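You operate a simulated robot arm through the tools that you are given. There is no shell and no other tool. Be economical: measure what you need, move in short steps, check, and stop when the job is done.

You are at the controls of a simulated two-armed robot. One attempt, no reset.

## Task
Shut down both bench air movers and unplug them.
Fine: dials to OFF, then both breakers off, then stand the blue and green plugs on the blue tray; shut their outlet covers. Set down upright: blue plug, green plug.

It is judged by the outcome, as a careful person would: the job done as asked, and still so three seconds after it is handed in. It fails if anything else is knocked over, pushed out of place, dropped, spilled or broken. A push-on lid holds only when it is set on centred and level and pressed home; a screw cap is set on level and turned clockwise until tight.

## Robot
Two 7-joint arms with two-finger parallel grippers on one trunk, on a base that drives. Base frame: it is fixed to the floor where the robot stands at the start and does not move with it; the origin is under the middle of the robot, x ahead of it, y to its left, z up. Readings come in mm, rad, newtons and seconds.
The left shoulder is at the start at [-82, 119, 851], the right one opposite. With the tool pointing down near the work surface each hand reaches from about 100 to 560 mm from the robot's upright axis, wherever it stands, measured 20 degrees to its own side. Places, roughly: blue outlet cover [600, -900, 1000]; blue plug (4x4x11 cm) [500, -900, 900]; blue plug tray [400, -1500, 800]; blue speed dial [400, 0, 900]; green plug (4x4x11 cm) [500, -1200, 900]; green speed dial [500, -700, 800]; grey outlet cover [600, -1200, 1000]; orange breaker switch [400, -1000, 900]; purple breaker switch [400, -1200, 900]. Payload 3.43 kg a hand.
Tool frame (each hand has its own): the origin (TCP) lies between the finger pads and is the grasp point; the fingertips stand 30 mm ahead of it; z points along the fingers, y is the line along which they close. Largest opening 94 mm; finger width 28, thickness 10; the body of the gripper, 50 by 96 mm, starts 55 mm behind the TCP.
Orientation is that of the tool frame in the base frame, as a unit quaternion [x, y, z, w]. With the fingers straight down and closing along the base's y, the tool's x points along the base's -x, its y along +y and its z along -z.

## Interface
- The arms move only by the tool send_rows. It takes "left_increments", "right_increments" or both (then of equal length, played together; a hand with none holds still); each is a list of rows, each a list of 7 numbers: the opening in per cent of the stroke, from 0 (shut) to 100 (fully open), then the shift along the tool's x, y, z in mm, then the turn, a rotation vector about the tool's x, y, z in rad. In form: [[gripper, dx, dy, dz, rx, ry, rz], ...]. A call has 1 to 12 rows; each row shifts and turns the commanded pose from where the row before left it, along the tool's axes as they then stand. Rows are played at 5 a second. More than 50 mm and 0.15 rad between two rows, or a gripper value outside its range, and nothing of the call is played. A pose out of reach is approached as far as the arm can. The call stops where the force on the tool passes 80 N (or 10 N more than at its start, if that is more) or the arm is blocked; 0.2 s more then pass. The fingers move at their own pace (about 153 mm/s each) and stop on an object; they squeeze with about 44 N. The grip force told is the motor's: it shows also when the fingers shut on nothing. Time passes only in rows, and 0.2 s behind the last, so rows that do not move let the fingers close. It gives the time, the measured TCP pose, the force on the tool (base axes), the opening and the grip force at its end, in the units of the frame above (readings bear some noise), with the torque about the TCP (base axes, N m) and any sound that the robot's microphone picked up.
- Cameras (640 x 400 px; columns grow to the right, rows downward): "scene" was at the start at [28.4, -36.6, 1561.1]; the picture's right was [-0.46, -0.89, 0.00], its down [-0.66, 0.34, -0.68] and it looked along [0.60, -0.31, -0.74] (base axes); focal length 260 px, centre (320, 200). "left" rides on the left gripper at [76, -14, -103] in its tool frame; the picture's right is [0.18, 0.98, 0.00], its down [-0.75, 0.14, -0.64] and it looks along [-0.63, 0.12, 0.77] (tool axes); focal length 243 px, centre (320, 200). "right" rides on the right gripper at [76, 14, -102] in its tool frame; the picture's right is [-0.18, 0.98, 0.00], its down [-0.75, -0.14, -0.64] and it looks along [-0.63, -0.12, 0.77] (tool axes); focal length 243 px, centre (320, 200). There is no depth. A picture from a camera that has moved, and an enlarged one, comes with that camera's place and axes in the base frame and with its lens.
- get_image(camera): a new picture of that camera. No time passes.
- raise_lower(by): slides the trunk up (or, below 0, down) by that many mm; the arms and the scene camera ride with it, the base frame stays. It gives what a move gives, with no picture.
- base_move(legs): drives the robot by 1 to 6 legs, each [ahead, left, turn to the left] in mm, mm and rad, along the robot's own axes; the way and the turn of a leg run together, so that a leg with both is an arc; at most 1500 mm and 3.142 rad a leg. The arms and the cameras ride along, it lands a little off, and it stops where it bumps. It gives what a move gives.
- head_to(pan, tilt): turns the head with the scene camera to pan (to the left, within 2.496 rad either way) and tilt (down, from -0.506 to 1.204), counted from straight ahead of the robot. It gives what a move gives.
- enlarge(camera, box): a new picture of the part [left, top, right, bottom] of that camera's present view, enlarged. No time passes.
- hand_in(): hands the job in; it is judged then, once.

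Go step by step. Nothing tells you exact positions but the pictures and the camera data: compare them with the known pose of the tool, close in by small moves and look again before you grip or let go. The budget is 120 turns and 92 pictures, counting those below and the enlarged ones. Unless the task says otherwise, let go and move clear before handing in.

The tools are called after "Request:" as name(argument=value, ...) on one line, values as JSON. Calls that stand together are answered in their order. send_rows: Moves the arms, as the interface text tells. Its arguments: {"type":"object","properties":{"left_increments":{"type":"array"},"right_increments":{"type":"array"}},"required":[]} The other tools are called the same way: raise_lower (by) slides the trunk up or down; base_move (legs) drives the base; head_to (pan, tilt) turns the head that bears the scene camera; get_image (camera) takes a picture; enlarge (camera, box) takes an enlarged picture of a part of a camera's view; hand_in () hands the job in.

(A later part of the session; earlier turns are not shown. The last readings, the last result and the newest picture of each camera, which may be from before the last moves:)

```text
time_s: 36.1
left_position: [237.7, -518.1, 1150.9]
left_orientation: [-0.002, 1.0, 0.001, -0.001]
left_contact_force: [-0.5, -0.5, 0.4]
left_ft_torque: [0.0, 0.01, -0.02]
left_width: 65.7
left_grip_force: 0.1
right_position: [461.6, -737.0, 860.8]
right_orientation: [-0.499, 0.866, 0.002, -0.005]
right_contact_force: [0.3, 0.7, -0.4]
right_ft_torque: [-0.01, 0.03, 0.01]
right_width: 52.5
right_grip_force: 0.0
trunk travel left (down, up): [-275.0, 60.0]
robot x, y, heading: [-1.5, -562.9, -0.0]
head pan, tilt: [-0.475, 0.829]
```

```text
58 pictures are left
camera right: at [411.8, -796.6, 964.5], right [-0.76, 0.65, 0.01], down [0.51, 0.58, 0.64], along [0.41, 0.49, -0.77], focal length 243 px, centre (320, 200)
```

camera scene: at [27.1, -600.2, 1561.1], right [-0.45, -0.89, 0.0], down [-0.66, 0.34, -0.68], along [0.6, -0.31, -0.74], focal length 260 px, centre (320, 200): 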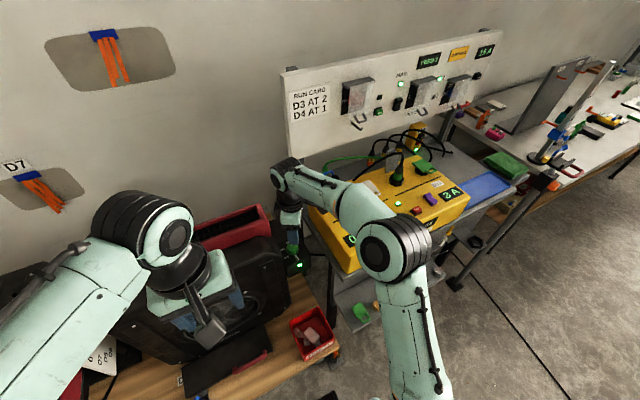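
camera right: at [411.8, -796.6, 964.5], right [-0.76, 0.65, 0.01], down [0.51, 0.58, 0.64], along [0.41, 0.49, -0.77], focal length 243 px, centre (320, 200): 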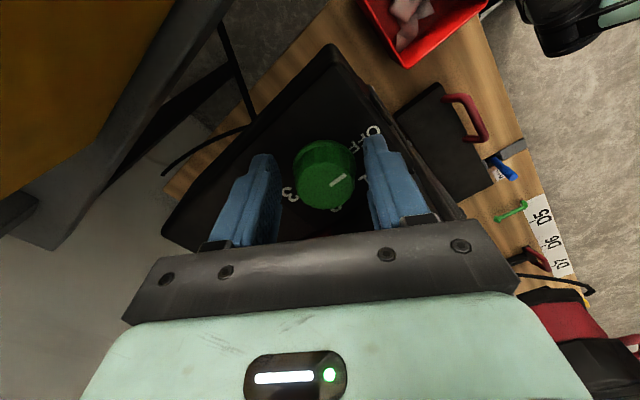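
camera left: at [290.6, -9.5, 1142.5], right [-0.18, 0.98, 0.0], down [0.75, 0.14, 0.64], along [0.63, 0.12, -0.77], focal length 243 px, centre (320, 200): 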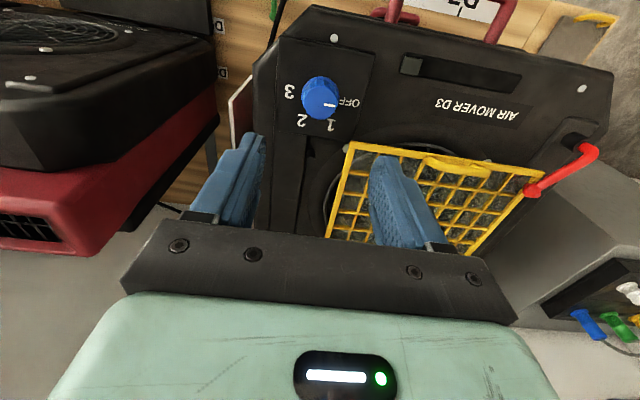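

The LED is out. I'll raise the hand and check the dial closely.

Request:
send_rows(right_increments=[[56, 0, 0, -30, 0, 0, 0], [56, 0, 0, -40, 0, 0, 0], [56, 0, 0, -40, 0, 0, 0], [56, 0, 0, -40, 0, 0, 0], [56, 0, 0, -40, 0, 0, 0.145], [56, 0, 0, -40, 0, 0, 0.145], [56, 0, 0, -40, 0, 0, 0.145], [56, 0, 0, 0, 0, 0, 0.145], [56, 0, 0, 0, 0, 0, 0.145], [56, 0, 0, 0, 0, 0, 0.145], [56, 0, 0, 0, 0, 0, 0.145]])

Request:
enlarge(camera="scene", box=[200, 170, 360, 270])

Request:
get_image(camera="right")

```text
time_s: 38.5
left_position: [238.3, -517.6, 1149.6]
left_orientation: [-0.001, 1.0, 0.0, 0.001]
left_contact_force: [0.7, 0.2, -0.5]
left_ft_torque: [-0.01, -0.01, 0.01]
left_width: 65.7
left_grip_force: 0.0
right_position: [464.6, -737.3, 1121.4]
right_orientation: [-0.015, 1.0, -0.001, -0.005]
right_contact_force: [0.0, 0.0, 0.9]
right_ft_torque: [0.0, -0.02, 0.01]
right_width: 52.7
right_grip_force: 0.0
right hand out of reach, approached as far as the arm can: row 7
trunk travel left (down, up): [-275.0, 60.0]
robot x, y, heading: [-1.0, -566.5, 0.002]
head pan, tilt: [-0.475, 0.829]
```

```text
4.00 times, centred on (280, 220) of scene
camera zoom: at [26.9, -600.1, 1561.1], right [-0.45, -0.89, 0.0], down [-0.66, 0.34, -0.68], along [0.6, -0.31, -0.74], focal length 1040 px, centre (480, 120)
```

zoom: 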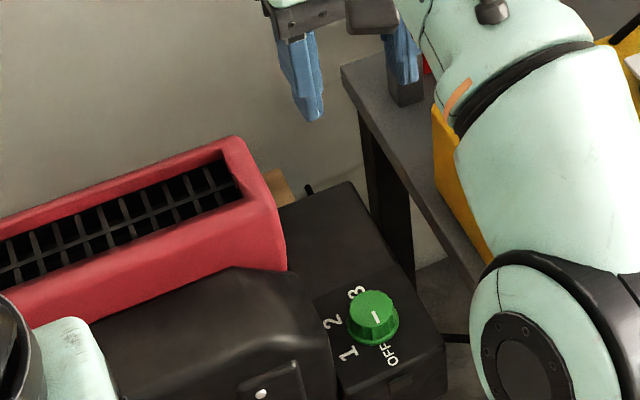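

```text
56 pictures are left
camera right: at [387.5, -725.2, 1225.0], right [0.15, 0.99, 0.0], down [0.76, -0.12, 0.63], along [0.63, -0.1, -0.77], focal length 243 px, centre (320, 200)
```

right: 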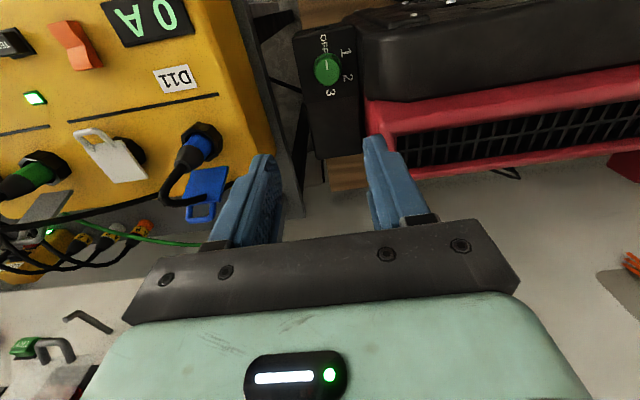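

Both dials are OFF. Now retract and drive right to the power box.

Request:
send_rows(right_increments=[[80, 45, 0, -15, 0, 0, 0], [80, 45, 0, -15, 0, 0, 0], [80, 45, 0, -15, 0, 0, 0], [80, 45, 0, -15, 0, 0, 0], [80, 40, 0, -15, 0, 0, 0]])

Request:
base_move(legs=[[0, -430, 0]])

Request:
head_to(pan=-0.2, tilt=0.75)

Request:
get_image(camera="scene")

Request:
get_image(camera="right")

Request:
get_image(camera="left")

```text
time_s: 39.8
left_position: [235.8, -518.3, 1148.6]
left_orientation: [-0.001, 1.0, 0.001, 0.001]
left_contact_force: [0.2, 0.6, 0.1]
left_ft_torque: [-0.01, -0.02, 0.0]
left_width: 65.6
left_grip_force: 0.0
right_position: [241.4, -743.4, 1196.4]
right_orientation: [-0.016, 1.0, -0.002, -0.004]
right_contact_force: [-1.0, -0.2, -1.1]
right_ft_torque: [0.0, 0.01, -0.01]
right_width: 75.2
right_grip_force: 0.0
trunk travel left (down, up): [-275.0, 60.0]
robot x, y, heading: [-2.3, -563.9, -0.0]
head pan, tilt: [-0.475, 0.829]
```

```text
time_s: 41.5
left_position: [236.1, -601.0, 1149.6]
left_orientation: [-0.005, 1.0, 0.001, -0.001]
left_contact_force: [-0.6, 0.3, -0.6]
left_ft_torque: [0.03, 0.0, 0.0]
left_width: 65.2
left_grip_force: 0.1
right_position: [244.3, -827.8, 1195.3]
right_orientation: [-0.019, 1.0, 0.0, -0.005]
right_contact_force: [-0.4, 0.0, 0.1]
right_ft_torque: [0.03, -0.02, -0.01]
right_width: 75.1
right_grip_force: 0.1
trunk travel left (down, up): [-275.0, 60.0]
robot x, y, heading: [-4.0, -647.8, 0.009]
head pan, tilt: [-0.475, 0.829]
stopped in leg 1: the robot was blocked; the commanded pose is now the measured one
```

```text
time_s: 42.3
left_position: [235.6, -599.6, 1150.2]
left_orientation: [-0.004, 1.0, 0.0, 0.0]
left_contact_force: [0.7, 0.0, -0.1]
left_ft_torque: [-0.01, 0.0, 0.0]
left_width: 65.6
left_grip_force: 0.2
right_position: [244.4, -825.1, 1195.8]
right_orientation: [-0.021, 1.0, -0.001, -0.006]
right_contact_force: [0.1, 0.7, -0.5]
right_ft_torque: [-0.01, -0.01, 0.0]
right_width: 75.4
right_grip_force: 0.2
trunk travel left (down, up): [-275.0, 60.0]
robot x, y, heading: [-3.8, -649.7, 0.012]
head pan, tilt: [-0.201, 0.75]
```

```text
55 pictures are left
camera scene: at [36.6, -663.0, 1567.4], right [-0.19, -0.98, 0.0], down [-0.67, 0.13, -0.73], along [0.72, -0.14, -0.68], focal length 260 px, centre (320, 200)
```

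scene: 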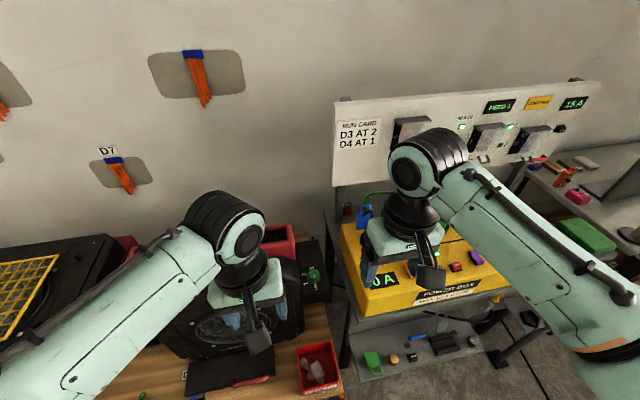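

```text
54 pictures are left
camera right: at [167.1, -813.4, 1299.7], right [0.14, 0.99, 0.0], down [0.77, -0.11, 0.63], along [0.63, -0.09, -0.77], focal length 243 px, centre (320, 200)
```

right: 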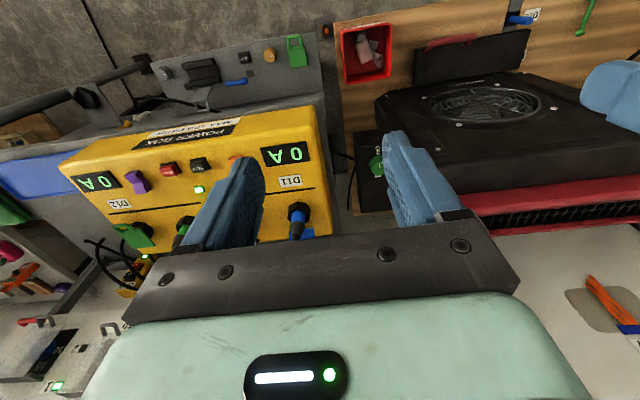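

```text
53 pictures are left
camera left: at [160.4, -613.6, 1252.1], right [-0.19, 0.98, 0.0], down [0.75, 0.15, 0.64], along [0.63, 0.12, -0.77], focal length 243 px, centre (320, 200)
```

left: 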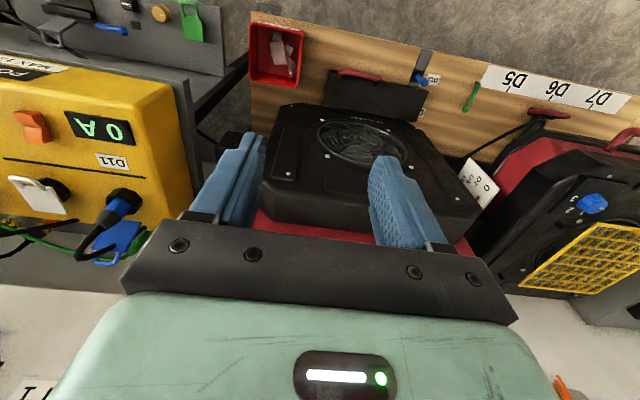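

The base was blocked, probably by the low shelf under the power box. I'll look down there before going around.

Request:
head_to(pan=-0.8, tilt=1.1)

Request:
get_image(camera="scene")

```text
time_s: 43.3
left_position: [235.9, -599.0, 1150.0]
left_orientation: [-0.005, 1.0, 0.0, 0.0]
left_contact_force: [0.1, -0.7, 0.2]
left_ft_torque: [-0.04, -0.01, -0.02]
left_width: 65.3
left_grip_force: 0.2
right_position: [244.1, -825.1, 1195.9]
right_orientation: [-0.021, 1.0, -0.001, -0.005]
right_contact_force: [-0.2, 0.3, -0.6]
right_ft_torque: [-0.01, -0.01, 0.04]
right_width: 75.3
right_grip_force: 0.1
trunk travel left (down, up): [-275.0, 60.0]
robot x, y, heading: [-0.7, -643.5, 0.01]
head pan, tilt: [-0.799, 1.1]
```

```text
52 pictures are left
camera scene: at [-0.3, -692.0, 1541.7], right [-0.71, -0.7, 0.0], down [-0.63, 0.63, -0.45], along [0.32, -0.32, -0.89], focal length 260 px, centre (320, 200)
```

scene: 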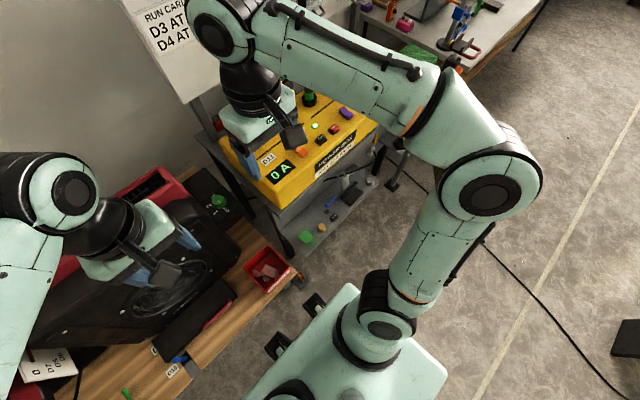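

Request:
base_move(legs=[[-120, 0, -0.01], [0, -330, 0]])

Request:
head_to(pan=-0.1, tilt=0.75)

Request:
get_image(camera="scene")

Request:
get_image(camera="right")

```text
time_s: 47.6
left_position: [118.4, -932.0, 1150.2]
left_orientation: [-0.004, 1.0, 0.0, -0.001]
left_contact_force: [-0.5, -0.3, -0.3]
left_ft_torque: [-0.01, 0.02, 0.02]
left_width: 65.8
left_grip_force: 0.1
right_position: [126.5, -1158.3, 1196.2]
right_orientation: [-0.018, 1.0, -0.002, -0.006]
right_contact_force: [-0.1, -0.2, -0.7]
right_ft_torque: [-0.02, 0.01, 0.01]
right_width: 75.1
right_grip_force: 0.1
trunk travel left (down, up): [-275.0, 60.0]
robot x, y, heading: [-121.0, -979.7, 0.008]
head pan, tilt: [-0.799, 1.1]
```

```text
time_s: 48.7
left_position: [119.3, -931.3, 1150.1]
left_orientation: [-0.003, 1.0, 0.0, 0.0]
left_contact_force: [0.9, -0.6, 0.2]
left_ft_torque: [0.0, 0.0, 0.02]
left_width: 66.1
left_grip_force: 0.0
right_position: [126.6, -1158.4, 1196.6]
right_orientation: [-0.018, 1.0, -0.001, -0.006]
right_contact_force: [-0.2, 0.6, 1.0]
right_ft_torque: [0.0, 0.0, -0.01]
right_width: 75.3
right_grip_force: 0.1
trunk travel left (down, up): [-275.0, 60.0]
robot x, y, heading: [-122.3, -981.1, 0.011]
head pan, tilt: [-0.099, 0.75]
```

```text
51 pictures are left
camera scene: at [-79.3, -987.5, 1567.3], right [-0.1, -1.0, 0.0], down [-0.68, 0.06, -0.73], along [0.73, -0.07, -0.68], focal length 260 px, centre (320, 200)
```

scene: 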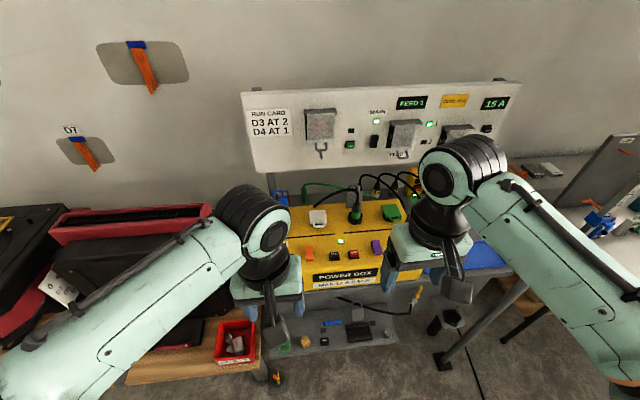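

```text
50 pictures are left
camera right: at [49.6, -1146.5, 1299.6], right [0.15, 0.99, 0.0], down [0.77, -0.11, 0.63], along [0.63, -0.1, -0.77], focal length 243 px, centre (320, 200)
```

right: 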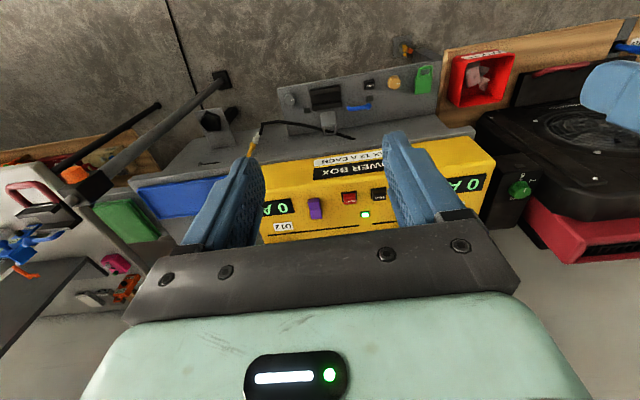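

Now facing the power box. Zoom in to see switches, plugs, covers and tray.

Request:
enlarge(camera="scene", box=[260, 170, 440, 300])

Request:
enlarge(camera="right", box=[120, 60, 440, 260])

```text
3.08 times, centred on (350, 235) of scene
camera zoom: at [-79.3, -987.5, 1567.3], right [-0.1, -1.0, 0.0], down [-0.68, 0.06, -0.73], along [0.73, -0.07, -0.68], focal length 800 px, centre (228, 92)
```

zoom: 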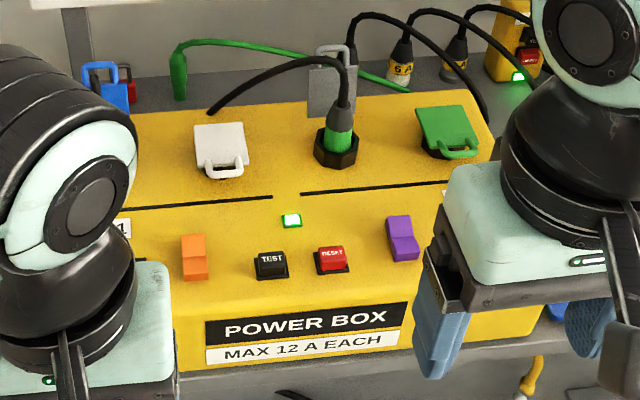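

```text
2.00 times, centred on (280, 160) of right
camera zoom: at [49.6, -1146.5, 1299.6], right [0.15, 0.99, 0.0], down [0.77, -0.11, 0.63], along [0.63, -0.1, -0.77], focal length 485 px, centre (400, 280)
```

zoom: 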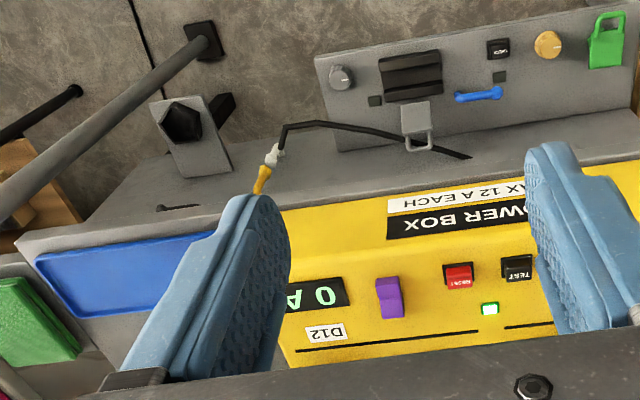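

Let me try creeping forward, expecting it to stop if something is in the way.

Request:
base_move(legs=[[0, -60, -0.01], [50, 0, 0]])

Request:
enlarge(camera="scene", box=[220, 270, 480, 400])

```text
time_s: 50.4
left_position: [170.2, -995.5, 1149.2]
left_orientation: [0.003, 1.0, -0.001, 0.001]
left_contact_force: [0.7, -0.2, -0.2]
left_ft_torque: [-0.01, 0.02, 0.03]
left_width: 65.7
left_grip_force: 0.1
right_position: [174.7, -1220.4, 1195.8]
right_orientation: [-0.013, 1.0, -0.001, -0.004]
right_contact_force: [0.3, 0.0, 0.4]
right_ft_torque: [-0.02, 0.03, 0.01]
right_width: 75.1
right_grip_force: 0.1
trunk travel left (down, up): [-275.0, 60.0]
robot x, y, heading: [-72.1, -1035.6, -0.005]
head pan, tilt: [-0.099, 0.75]
```

```text
2.46 times, centred on (350, 335) of scene
camera zoom: at [-29.4, -1048.1, 1567.3], right [-0.11, -0.99, 0.0], down [-0.68, 0.07, -0.73], along [0.73, -0.08, -0.68], focal length 640 px, centre (246, -132)
```

zoom: 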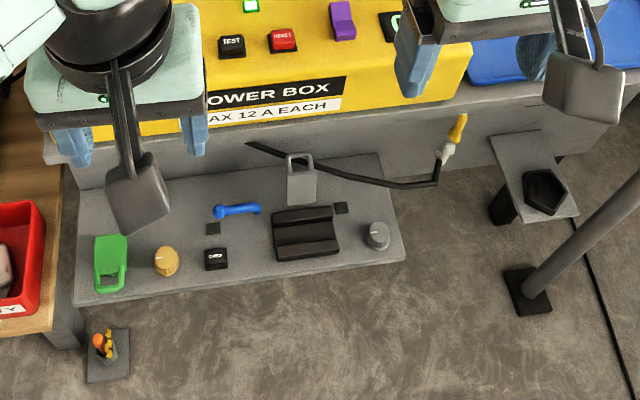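

Request:
base_move(legs=[[55, -20, 0.005]])

Request:
enlarge(camera="scene", box=[250, 170, 450, 300])

Request:
get_image(camera="left")

```text
time_s: 51.4
left_position: [224.8, -1014.6, 1149.0]
left_orientation: [0.001, 1.0, 0.0, -0.001]
left_contact_force: [0.0, -0.5, 0.2]
left_ft_torque: [-0.02, 0.0, 0.03]
left_width: 65.7
left_grip_force: 0.0
right_position: [229.9, -1240.6, 1195.9]
right_orientation: [-0.014, 1.0, 0.0, -0.005]
right_contact_force: [1.0, 0.1, -0.8]
right_ft_torque: [0.0, 0.02, 0.01]
right_width: 75.1
right_grip_force: 0.1
trunk travel left (down, up): [-275.0, 60.0]
robot x, y, heading: [-14.3, -1057.7, -0.002]
head pan, tilt: [-0.099, 0.75]
```

```text
3.08 times, centred on (350, 235) of scene
camera zoom: at [26.1, -1068.4, 1567.3], right [-0.1, -0.99, 0.0], down [-0.68, 0.07, -0.73], along [0.73, -0.07, -0.68], focal length 800 px, centre (228, 92)
```

zoom: 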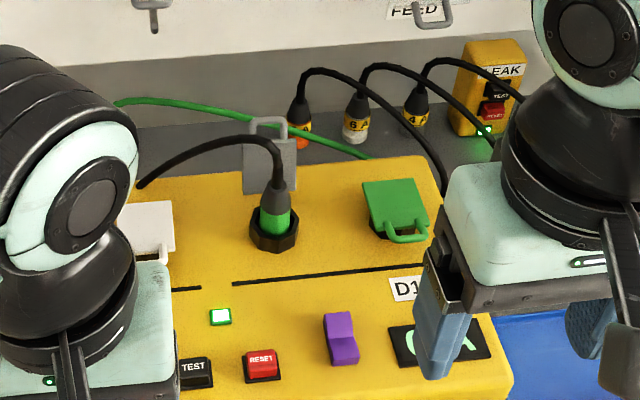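

```text
45 pictures are left
camera left: at [148.8, -1028.7, 1252.0], right [-0.18, 0.98, 0.0], down [0.75, 0.14, 0.64], along [0.63, 0.12, -0.77], focal length 243 px, centre (320, 200)
```

left: 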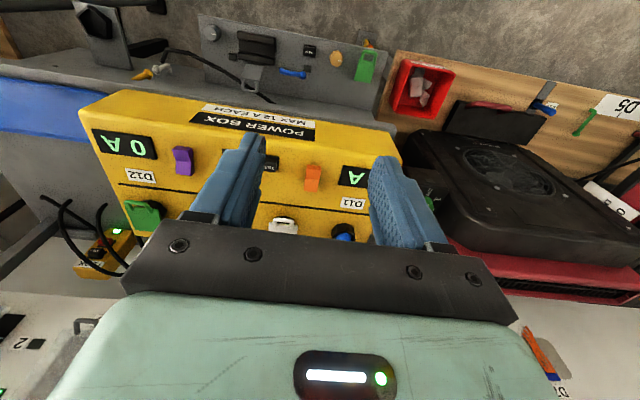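

I'll bring the left hand over the orange breaker and the right over the purple one, fingers shut for pressing, and look at the rockers.

Request:
send_rows(left_increments=[[0, -35, 5, 25, 0, 0, 0], [0, -35, 5, 25, 0, 0, 0], [0, -35, 5, 25, 0, 0, 0], [0, -35, 4, 25, 0, 0, 0]], right_increments=[[0, -35, 7, 35, 0, 0, 0], [0, -35, 7, 35, 0, 0, 0], [0, -35, 7, 35, 0, 0, 0], [0, -35, 7, 35, 0, 0, 0]])

Request:
enlarge(camera="left", box=[200, 50, 440, 200])

Request:
enlarge(camera="right", box=[200, 50, 440, 200])

```text
time_s: 52.4
left_position: [371.1, -997.2, 1050.6]
left_orientation: [0.002, 1.0, -0.001, -0.001]
left_contact_force: [0.5, 0.0, -0.1]
left_ft_torque: [0.0, 0.02, 0.02]
left_width: 0.0
left_grip_force: 32.8
right_position: [369.3, -1210.4, 1048.0]
right_orientation: [-0.014, 1.0, -0.001, -0.006]
right_contact_force: [-0.9, -0.3, -0.6]
right_ft_torque: [0.03, 0.0, 0.01]
right_width: 0.1
right_grip_force: 32.5
trunk travel left (down, up): [-275.0, 60.0]
robot x, y, heading: [-14.0, -1057.9, -0.005]
head pan, tilt: [-0.099, 0.75]
```

```text
2.67 times, centred on (320, 125) of left
camera zoom: at [294.9, -1011.5, 1152.9], right [-0.18, 0.98, 0.0], down [0.76, 0.14, 0.64], along [0.63, 0.12, -0.77], focal length 647 px, centre (320, 400)
```

zoom: 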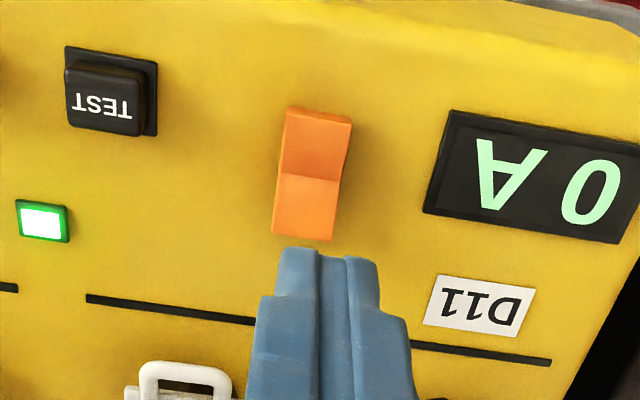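

```text
2.67 times, centred on (320, 125) of right
camera zoom: at [292.4, -1198.5, 1151.3], right [0.16, 0.99, 0.0], down [0.76, -0.12, 0.63], along [0.62, -0.1, -0.77], focal length 647 px, centre (320, 400)
```

zoom: 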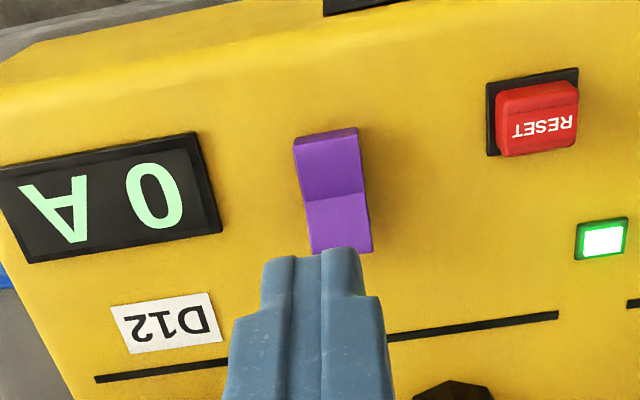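

Request:
enlarge(camera="scene", box=[270, 220, 400, 300])

```text
4.92 times, centred on (335, 260) of scene
camera zoom: at [28.2, -1068.2, 1567.4], right [-0.1, -0.99, 0.0], down [-0.68, 0.07, -0.73], along [0.73, -0.07, -0.68], focal length 1280 px, centre (246, -95)
```

zoom: 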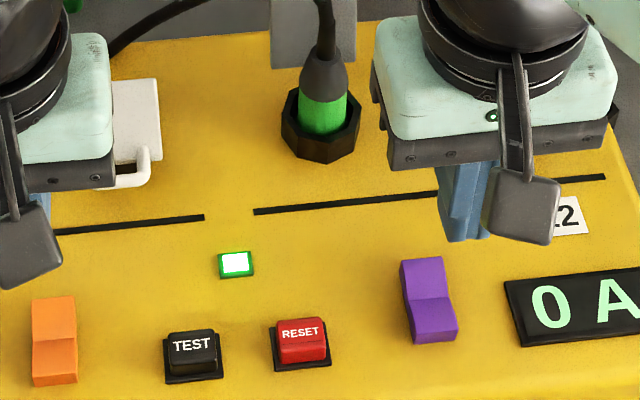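

The rockers have their near half pressed and far half raised, so I'll press the far halves: orange at ≈[412, -998], purple at ≈[412, -1209]. Lower both hands to just above.

Request:
send_rows(left_increments=[[0, -21, -1, 30, 0, 0, 0], [0, -20, 0, 35, 0, 0, 0], [0, 0, 0, 30, 0, 0, 0]], right_increments=[[0, -22, 1, 30, 0, 0, 0], [0, -21, 0, 35, 0, 0, 0], [0, 0, 0, 27, 0, 0, 0]])

Request:
get_image(camera="left")

Request:
get_image(camera="right")

```text
time_s: 53.2
left_position: [406.5, -998.0, 953.7]
left_orientation: [0.002, 1.0, -0.001, 0.001]
left_contact_force: [0.2, -0.7, 0.0]
left_ft_torque: [-0.01, -0.02, -0.01]
left_width: 0.1
left_grip_force: 33.6
right_position: [408.5, -1207.1, 958.0]
right_orientation: [-0.014, 1.0, -0.001, -0.005]
right_contact_force: [0.5, 0.2, 0.3]
right_ft_torque: [0.0, -0.01, 0.01]
right_width: 0.3
right_grip_force: 32.8
trunk travel left (down, up): [-275.0, 60.0]
robot x, y, heading: [-18.5, -1060.5, -0.001]
head pan, tilt: [-0.099, 0.75]
```

```text
41 pictures are left
camera left: at [329.4, -1011.8, 1055.9], right [-0.18, 0.98, 0.0], down [0.75, 0.14, 0.64], along [0.63, 0.12, -0.77], focal length 243 px, centre (320, 200)
```

left: 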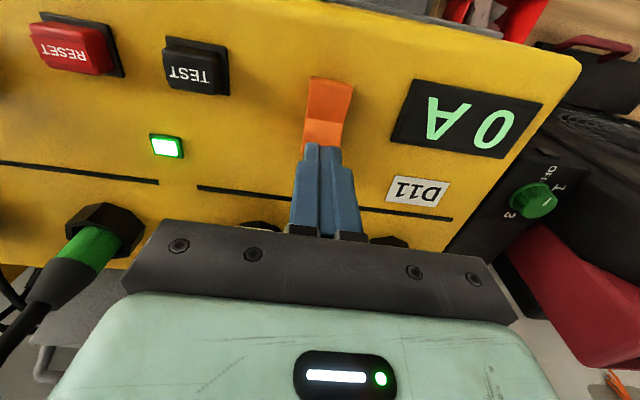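

```text
40 pictures are left
camera right: at [331.8, -1195.8, 1060.7], right [0.16, 0.99, 0.0], down [0.76, -0.12, 0.63], along [0.63, -0.1, -0.77], focal length 243 px, centre (320, 200)
```

right: 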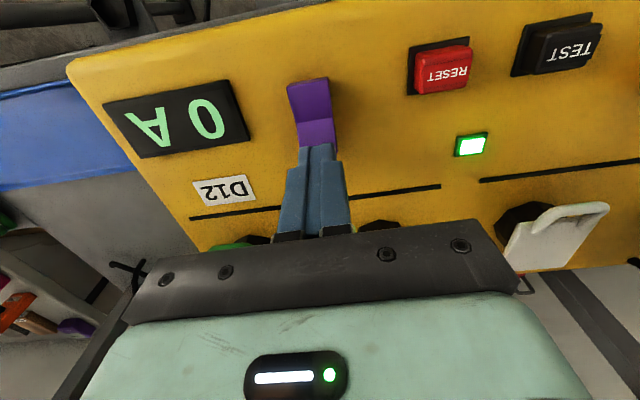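

Request:
send_rows(left_increments=[[0, -4, 0, 10, 0, 0, 0], [0, 0, 0, 6, 0, 0, 0], [0, 0, 0, 5, 0, 0, 0], [0, 0, 0, 5, 0, 0, 0], [0, 0, 0, 4, 0, 0, 0], [0, 0, 0, 4, 0, 0, 0]])

Request:
send_rows(right_increments=[[0, -4, 0, 12, 0, 0, 0], [0, 0, 0, 8, 0, 0, 0], [0, 0, 0, 5, 0, 0, 0], [0, 0, 0, 5, 0, 0, 0], [0, 0, 0, 4, 0, 0, 0], [0, 0, 0, 4, 0, 0, 0]])

Request:
get_image(camera="left")

```text
time_s: 54.0
left_position: [412.1, -999.5, 946.4]
left_orientation: [0.001, 1.0, -0.008, 0.013]
left_contact_force: [-6.3, 0.9, 23.1]
left_ft_torque: [0.11, 0.51, 0.03]
left_width: 0.0
left_grip_force: 32.7
right_position: [407.2, -1208.4, 956.9]
right_orientation: [-0.016, 1.0, 0.0, -0.006]
right_contact_force: [0.5, 0.7, 0.2]
right_ft_torque: [-0.02, 0.03, 0.0]
right_width: 0.2
right_grip_force: 32.7
trunk travel left (down, up): [-275.0, 60.0]
robot x, y, heading: [-14.7, -1057.6, -0.001]
head pan, tilt: [-0.099, 0.75]
stopped in row 4 (left hand): the force on the tool passed its limit at 84 N (the readings are from after the stop); the commanded pose is now the measured one
```

```text
time_s: 54.8
left_position: [410.2, -999.5, 947.4]
left_orientation: [0.0, 1.0, -0.007, 0.015]
left_contact_force: [-3.9, 2.1, 18.4]
left_ft_torque: [0.08, 0.38, -0.04]
left_width: 0.3
left_grip_force: 32.7
right_position: [413.1, -1206.9, 946.3]
right_orientation: [-0.014, 1.0, 0.002, 0.008]
right_contact_force: [-5.5, -1.5, 20.9]
right_ft_torque: [-0.07, 0.42, 0.03]
right_width: 0.1
right_grip_force: 33.4
trunk travel left (down, up): [-275.0, 60.0]
robot x, y, heading: [-16.7, -1056.9, 0.002]
head pan, tilt: [-0.099, 0.75]
stopped in row 3 (right hand): the force on the tool passed its limit at 85 N (the readings are from after the stop); the commanded pose is now the measured one
```

```text
39 pictures are left
camera left: at [332.3, -1010.9, 1047.1], right [-0.18, 0.98, -0.02], down [0.73, 0.15, 0.66], along [0.65, 0.11, -0.75], focal length 243 px, centre (320, 200)
```

left: 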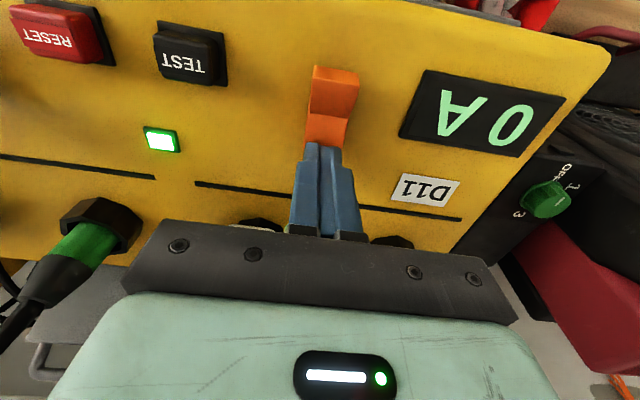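

Request:
send_rows(left_increments=[[0, 0, 0, -20, -0.014, 0.03, 0], [0, 20, 0, -30, 0, 0, 0], [0, 20, 0, -20, 0, 0, 0]], right_increments=[[0, 0, 0, -20, 0, 0.016, 0], [0, 20, 0, -30, 0, 0, 0], [0, 20, 0, -20, 0, 0, 0]])

Request:
enlarge(camera="left", box=[200, 50, 440, 200])

Request:
enlarge(camera="scene", box=[270, 220, 400, 300])

```text
time_s: 55.6
left_position: [370.8, -998.9, 1014.0]
left_orientation: [0.001, 1.0, 0.002, -0.004]
left_contact_force: [-0.1, 0.1, -0.3]
left_ft_torque: [0.03, -0.03, 0.06]
left_width: 0.1
left_grip_force: 33.3
right_position: [374.3, -1213.2, 1012.4]
right_orientation: [-0.015, 1.0, 0.001, -0.002]
right_contact_force: [-0.8, -0.4, 0.6]
right_ft_torque: [0.01, 0.02, 0.01]
right_width: 0.0
right_grip_force: 32.7
trunk travel left (down, up): [-275.0, 60.0]
robot x, y, heading: [-15.4, -1062.3, -0.005]
head pan, tilt: [-0.099, 0.75]
```

```text
2.67 times, centred on (320, 125) of left
camera zoom: at [296.8, -1013.2, 1116.4], right [-0.18, 0.98, 0.0], down [0.76, 0.14, 0.64], along [0.63, 0.12, -0.77], focal length 647 px, centre (320, 400)
```

zoom: 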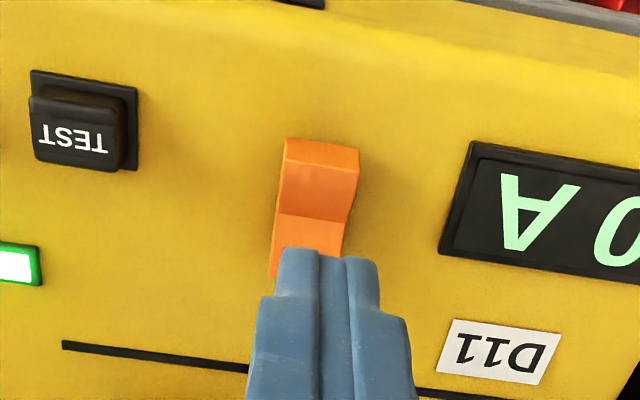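

```text
4.92 times, centred on (335, 260) of scene
camera zoom: at [24.5, -1068.2, 1567.3], right [-0.1, -0.99, 0.0], down [-0.68, 0.07, -0.73], along [0.73, -0.08, -0.68], focal length 1280 px, centre (246, -95)
```

zoom: 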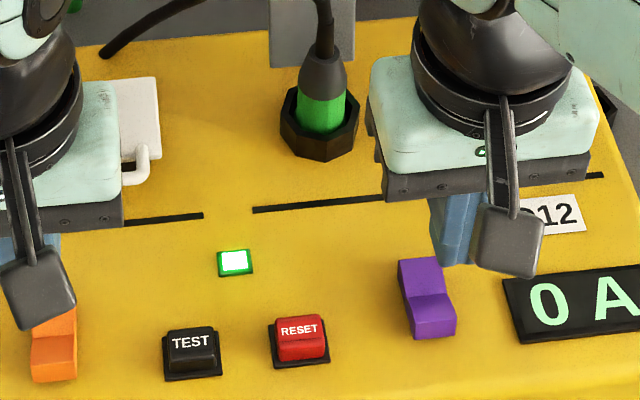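

Both rockers have flipped (near half now raised), so the breakers are off. Next I'll tilt both hands 45° forward to take the plugs from the front so the cables clear the palms.

Request:
send_rows(left_increments=[[75, 0, 0, -10, 0, -0.131, 0], [75, 0, 0, -10, 0, -0.131, 0], [75, 0, 0, 0, 0, -0.131, 0], [75, 0, 0, 0, 0, -0.131, 0], [75, 0, 0, 0, 0, -0.131, 0], [75, 0, 0, 0, 0, -0.13, 0]], right_increments=[[75, 0, 0, -10, 0, -0.131, 0.03], [75, 0, 0, -10, 0, -0.131, 0], [75, 0, 0, 0, 0, -0.131, 0], [75, 0, 0, 0, 0, -0.131, 0], [75, -20, 25, 20, 0, -0.131, 0], [75, -20, 24, 20, 0, -0.13, 0]])

Request:
get_image(camera="right")

Request:
get_image(camera="left")

Request:
get_image(camera="scene")

```text
time_s: 57.0
left_position: [371.4, -997.8, 1033.0]
left_orientation: [0.001, 0.925, 0.001, 0.381]
left_contact_force: [0.3, -0.2, -0.3]
left_ft_torque: [-0.02, 0.01, 0.0]
left_width: 70.5
left_grip_force: 0.0
right_position: [427.1, -1159.8, 1023.5]
right_orientation: [0.001, 0.925, 0.003, 0.381]
right_contact_force: [0.4, -0.3, 0.0]
right_ft_torque: [0.04, 0.0, -0.03]
right_width: 70.4
right_grip_force: 0.1
trunk travel left (down, up): [-275.0, 60.0]
robot x, y, heading: [-19.0, -1060.4, -0.003]
head pan, tilt: [-0.099, 0.75]
```

```text
36 pictures are left
camera right: at [300.1, -1145.5, 1044.0], right [0.13, 0.98, 0.13], down [0.08, -0.15, 0.99], along [0.99, -0.12, -0.1], focal length 243 px, centre (320, 200)
```

right: 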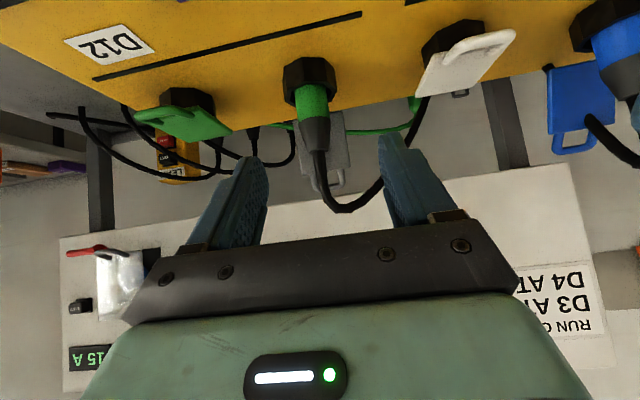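

```text
35 pictures are left
camera left: at [245.5, -1011.9, 1052.7], right [-0.13, 0.98, -0.13], down [0.08, 0.14, 0.99], along [0.99, 0.12, -0.1], focal length 243 px, centre (320, 200)
```

left: 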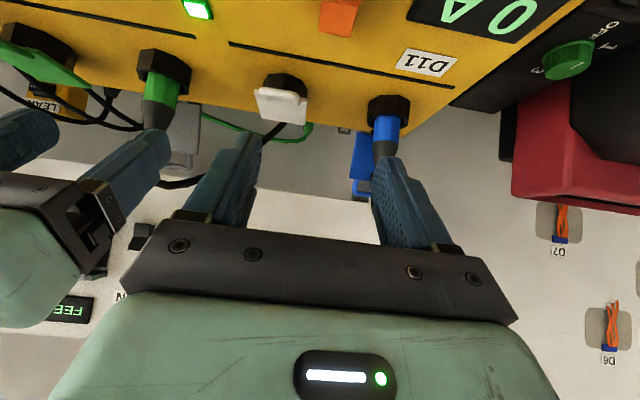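

```text
34 pictures are left
camera scene: at [25.4, -1067.6, 1567.4], right [-0.1, -0.99, 0.0], down [-0.68, 0.07, -0.73], along [0.73, -0.08, -0.68], focal length 260 px, centre (320, 200)
```

scene: 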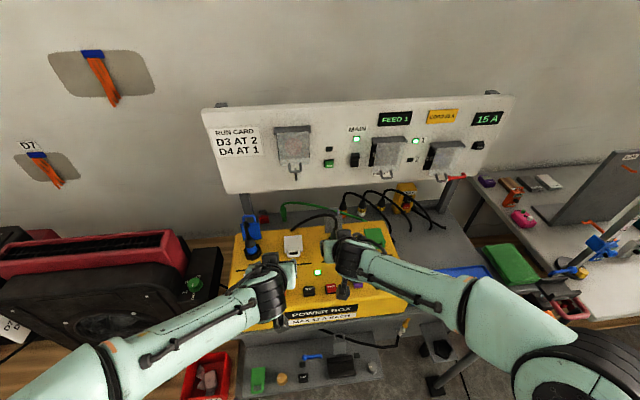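

Green plug ≈ [503, -1165], green body z 925–952 above a hex socket; blue plug ≈ [500, -917]. I'll move both hands to pre-grasp.

Request:
send_rows(left_increments=[[75, -12.7, 27, 21, 0, 0, 0], [75, -12.7, 27, 21, 0, 0, 0], [75, -12.6, 27, 21, 0, 0, 0]], right_increments=[[75, -3, -3, 20, 0, 0, 0], [75, -2, -1, 20, 0, 0, 0], [75, -2, -1, 20, 0, 0, 0]])

Request:
get_image(camera="right")

Request:
get_image(camera="left")

```text
time_s: 57.8
left_position: [445.3, -917.0, 1018.9]
left_orientation: [0.0, 0.925, 0.001, 0.38]
left_contact_force: [1.0, -0.1, 0.4]
left_ft_torque: [-0.01, -0.02, -0.05]
left_width: 70.5
left_grip_force: 0.0
right_position: [476.2, -1166.0, 987.7]
right_orientation: [0.001, 0.925, 0.002, 0.379]
right_contact_force: [-0.3, 0.8, -0.6]
right_ft_torque: [-0.01, 0.0, -0.03]
right_width: 70.4
right_grip_force: 0.1
trunk travel left (down, up): [-275.0, 60.0]
robot x, y, heading: [-16.2, -1059.0, -0.006]
head pan, tilt: [-0.099, 0.75]
```

```text
33 pictures are left
camera right: at [348.4, -1151.9, 1007.5], right [0.13, 0.98, 0.13], down [0.09, -0.14, 0.99], along [0.99, -0.12, -0.1], focal length 243 px, centre (320, 200)
```

right: 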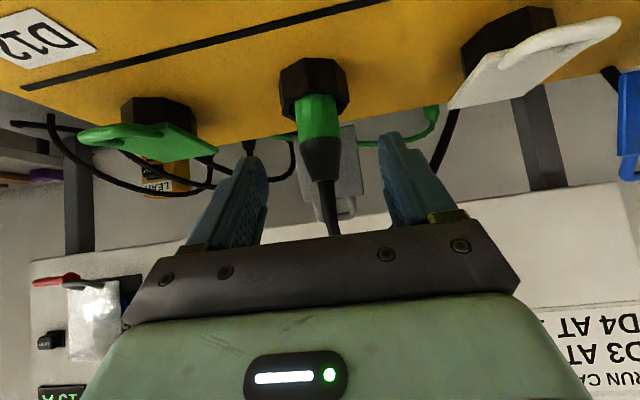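

```text
32 pictures are left
camera left: at [319.6, -930.1, 1038.0], right [-0.13, 0.98, -0.13], down [0.09, 0.14, 0.99], along [0.99, 0.12, -0.1], focal length 243 px, centre (320, 200)
```

left: 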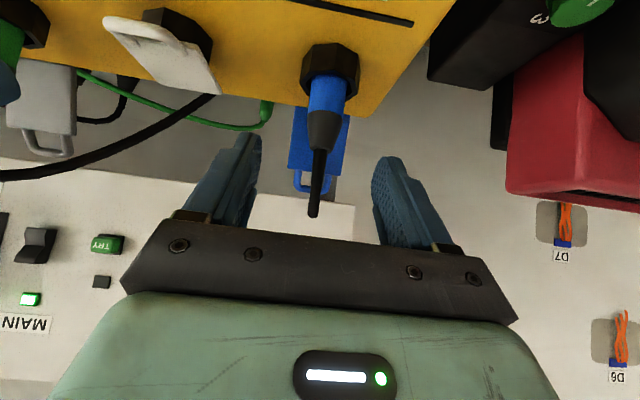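

Request:
send_rows(left_increments=[[75, 2, 2, 25, 0, 0, 0], [75, 1.7, 2, 25, 0, 0, 0], [75, 0, 0, 20, 0, 0, 0]], right_increments=[[75, 1, 0, 10, 0, 0, 0], [75, 0.9, 0, 10, 0, 0, 0], [75, 0, 0, 8.5, 0, 0, 0]])

Request:
get_image(camera="right")

Request:
get_image(camera="left")

```text
time_s: 58.6
left_position: [492.1, -911.6, 963.9]
left_orientation: [0.001, 0.925, 0.001, 0.38]
left_contact_force: [0.6, 0.4, -0.9]
left_ft_torque: [0.0, 0.0, -0.02]
left_width: 70.4
left_grip_force: 0.1
right_position: [496.0, -1164.6, 964.4]
right_orientation: [0.001, 0.925, 0.001, 0.379]
right_contact_force: [-0.4, 0.4, -0.2]
right_ft_torque: [0.04, 0.01, -0.03]
right_width: 70.6
right_grip_force: 0.0
trunk travel left (down, up): [-275.0, 60.0]
robot x, y, heading: [-14.3, -1063.4, 0.002]
head pan, tilt: [-0.099, 0.75]
```

```text
31 pictures are left
camera right: at [367.0, -1150.5, 983.9], right [0.13, 0.98, 0.13], down [0.09, -0.14, 0.99], along [0.99, -0.12, -0.1], focal length 243 px, centre (320, 200)
```

right: 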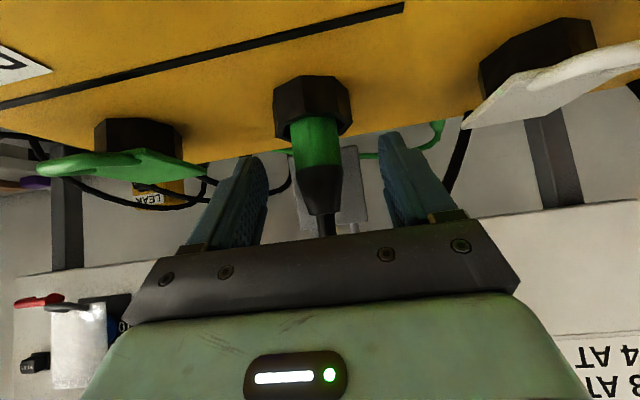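

```text
30 pictures are left
camera left: at [365.7, -926.8, 983.2], right [-0.13, 0.98, -0.13], down [0.09, 0.14, 0.99], along [0.99, 0.12, -0.1], focal length 243 px, centre (320, 200)
```

left: 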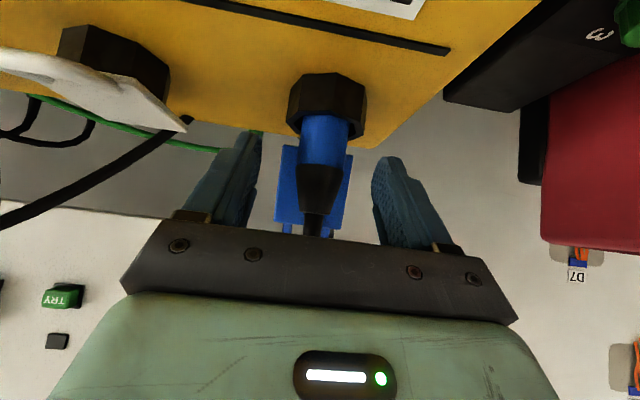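

Alignment is good; I'll go slightly lower so the pads hold the coloured body, then close.

Request:
send_rows(left_increments=[[75, 3.5, 0, 7.5, 0, 0, 0], [0, 0, 0, 0, 0, 0, 0], [0, 0, 0, 0, 0, 0, 0], [0, 0, 0, 0, 0, 0, 0]], right_increments=[[75, 4, 0, 8.5, 0, 0, 0], [0, 0, 0, 0, 0, 0, 0], [0, 0, 0, 0, 0, 0, 0], [0, 0, 0, 0, 0, 0, 0]])

Request:
get_image(camera="right")

Request:
get_image(camera="left")

```text
time_s: 59.6
left_position: [494.6, -912.8, 956.4]
left_orientation: [0.001, 0.925, 0.001, 0.379]
left_contact_force: [0.6, -0.6, 0.8]
left_ft_torque: [0.0, 0.0, -0.01]
left_width: 28.4
left_grip_force: 44.1
right_position: [498.2, -1165.3, 955.6]
right_orientation: [0.001, 0.925, 0.002, 0.379]
right_contact_force: [0.3, -1.1, 0.7]
right_ft_torque: [-0.02, -0.06, -0.01]
right_width: 28.3
right_grip_force: 43.9
trunk travel left (down, up): [-275.0, 60.0]
robot x, y, heading: [-16.2, -1058.5, -0.005]
head pan, tilt: [-0.099, 0.75]
```

```text
29 pictures are left
camera right: at [369.9, -1150.2, 975.5], right [0.13, 0.98, 0.13], down [0.09, -0.14, 0.99], along [0.99, -0.12, -0.1], focal length 243 px, centre (320, 200)
```

right: 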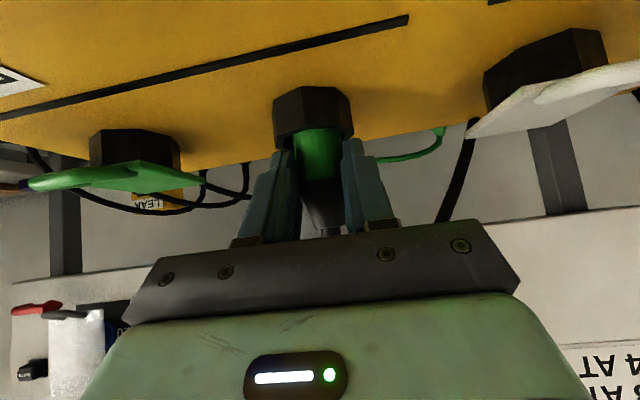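

```text
28 pictures are left
camera left: at [367.7, -927.5, 975.4], right [-0.13, 0.98, -0.13], down [0.09, 0.14, 0.99], along [0.99, 0.12, -0.1], focal length 243 px, centre (320, 200)
```

left: 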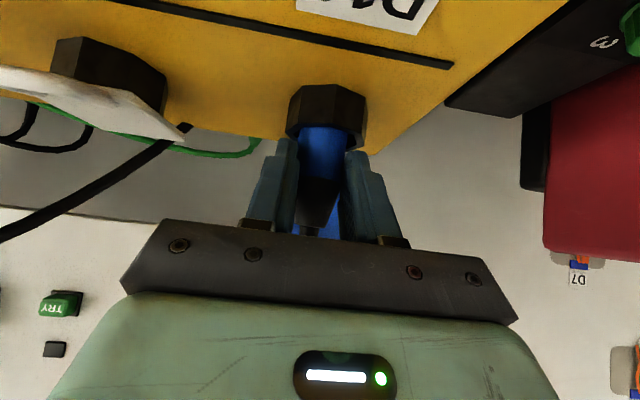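

Both grips firm at 28 mm. Pull the plugs straight up, right first.

Request:
send_rows(right_increments=[[0, -3.5, 0, -3.5, 0, 0, 0], [0, -3.5, 0, -3.5, 0, 0, 0], [0, -5, 0, -5, 0, 0, 0], [0, -7, 0, -7, 0, 0, 0], [0, -7, 0, -7, 0, 0, 0], [0, -10, 0, -10, 0, 0, 0], [0, -10, 0, -10, 0, 0, 0]])

Request:
send_rows(left_increments=[[0, -3.5, 0, -3.5, 0, 0, 0], [0, -3.5, 0, -3.5, 0, 0, 0], [0, -5, 0, -5, 0, 0, 0], [0, -7, 0, -7, 0, 0, 0], [0, -7, 0, -7, 0, 0, 0], [0, -10, 0, -10, 0, 0, 0], [0, -10, 0, -10, 0, 0, 0]])

Request:
get_image(camera="right")

Request:
get_image(camera="left")

```text
time_s: 61.2
left_position: [493.3, -913.4, 956.7]
left_orientation: [0.001, 0.925, 0.002, 0.38]
left_contact_force: [-0.1, 0.0, 0.0]
left_ft_torque: [0.01, 0.02, 0.0]
left_width: 28.5
left_grip_force: 44.0
right_position: [496.9, -1164.4, 1021.3]
right_orientation: [0.002, 0.925, 0.001, 0.379]
right_contact_force: [0.5, -0.7, -0.1]
right_ft_torque: [0.04, 0.01, 0.03]
right_width: 28.5
right_grip_force: 44.0
trunk travel left (down, up): [-275.0, 60.0]
robot x, y, heading: [-16.5, -1058.3, -0.0]
head pan, tilt: [-0.099, 0.75]
```

```text
time_s: 62.8
left_position: [492.1, -910.5, 1021.4]
left_orientation: [0.002, 0.925, 0.0, 0.381]
left_contact_force: [-0.1, 0.1, -0.9]
left_ft_torque: [0.0, 0.0, 0.02]
left_width: 28.5
left_grip_force: 43.7
right_position: [497.1, -1166.1, 1019.3]
right_orientation: [0.001, 0.925, 0.001, 0.38]
right_contact_force: [-0.7, 0.3, -1.5]
right_ft_torque: [-0.04, -0.02, -0.01]
right_width: 28.4
right_grip_force: 44.4
trunk travel left (down, up): [-275.0, 60.0]
robot x, y, heading: [-14.9, -1058.9, -0.001]
head pan, tilt: [-0.099, 0.75]
```

```text
27 pictures are left
camera right: at [369.9, -1150.9, 1040.1], right [0.13, 0.98, 0.13], down [0.09, -0.14, 0.99], along [0.99, -0.12, -0.1], focal length 243 px, centre (320, 200)
```

right: 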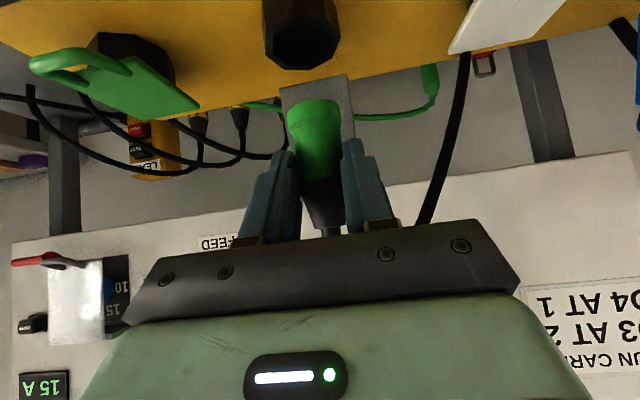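

```text
26 pictures are left
camera left: at [366.2, -925.2, 1041.1], right [-0.13, 0.98, -0.13], down [0.08, 0.14, 0.99], along [0.99, 0.12, -0.1], focal length 243 px, centre (320, 200)
```

left: 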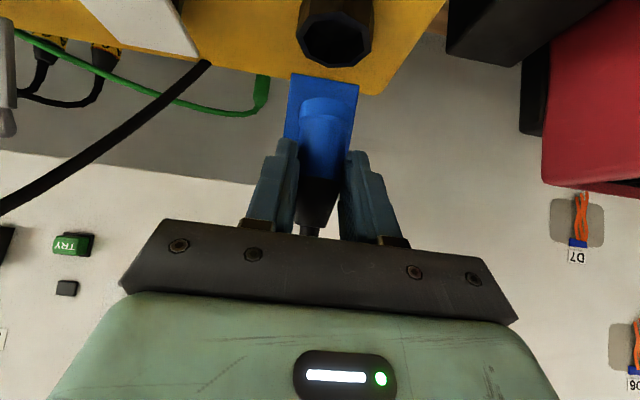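

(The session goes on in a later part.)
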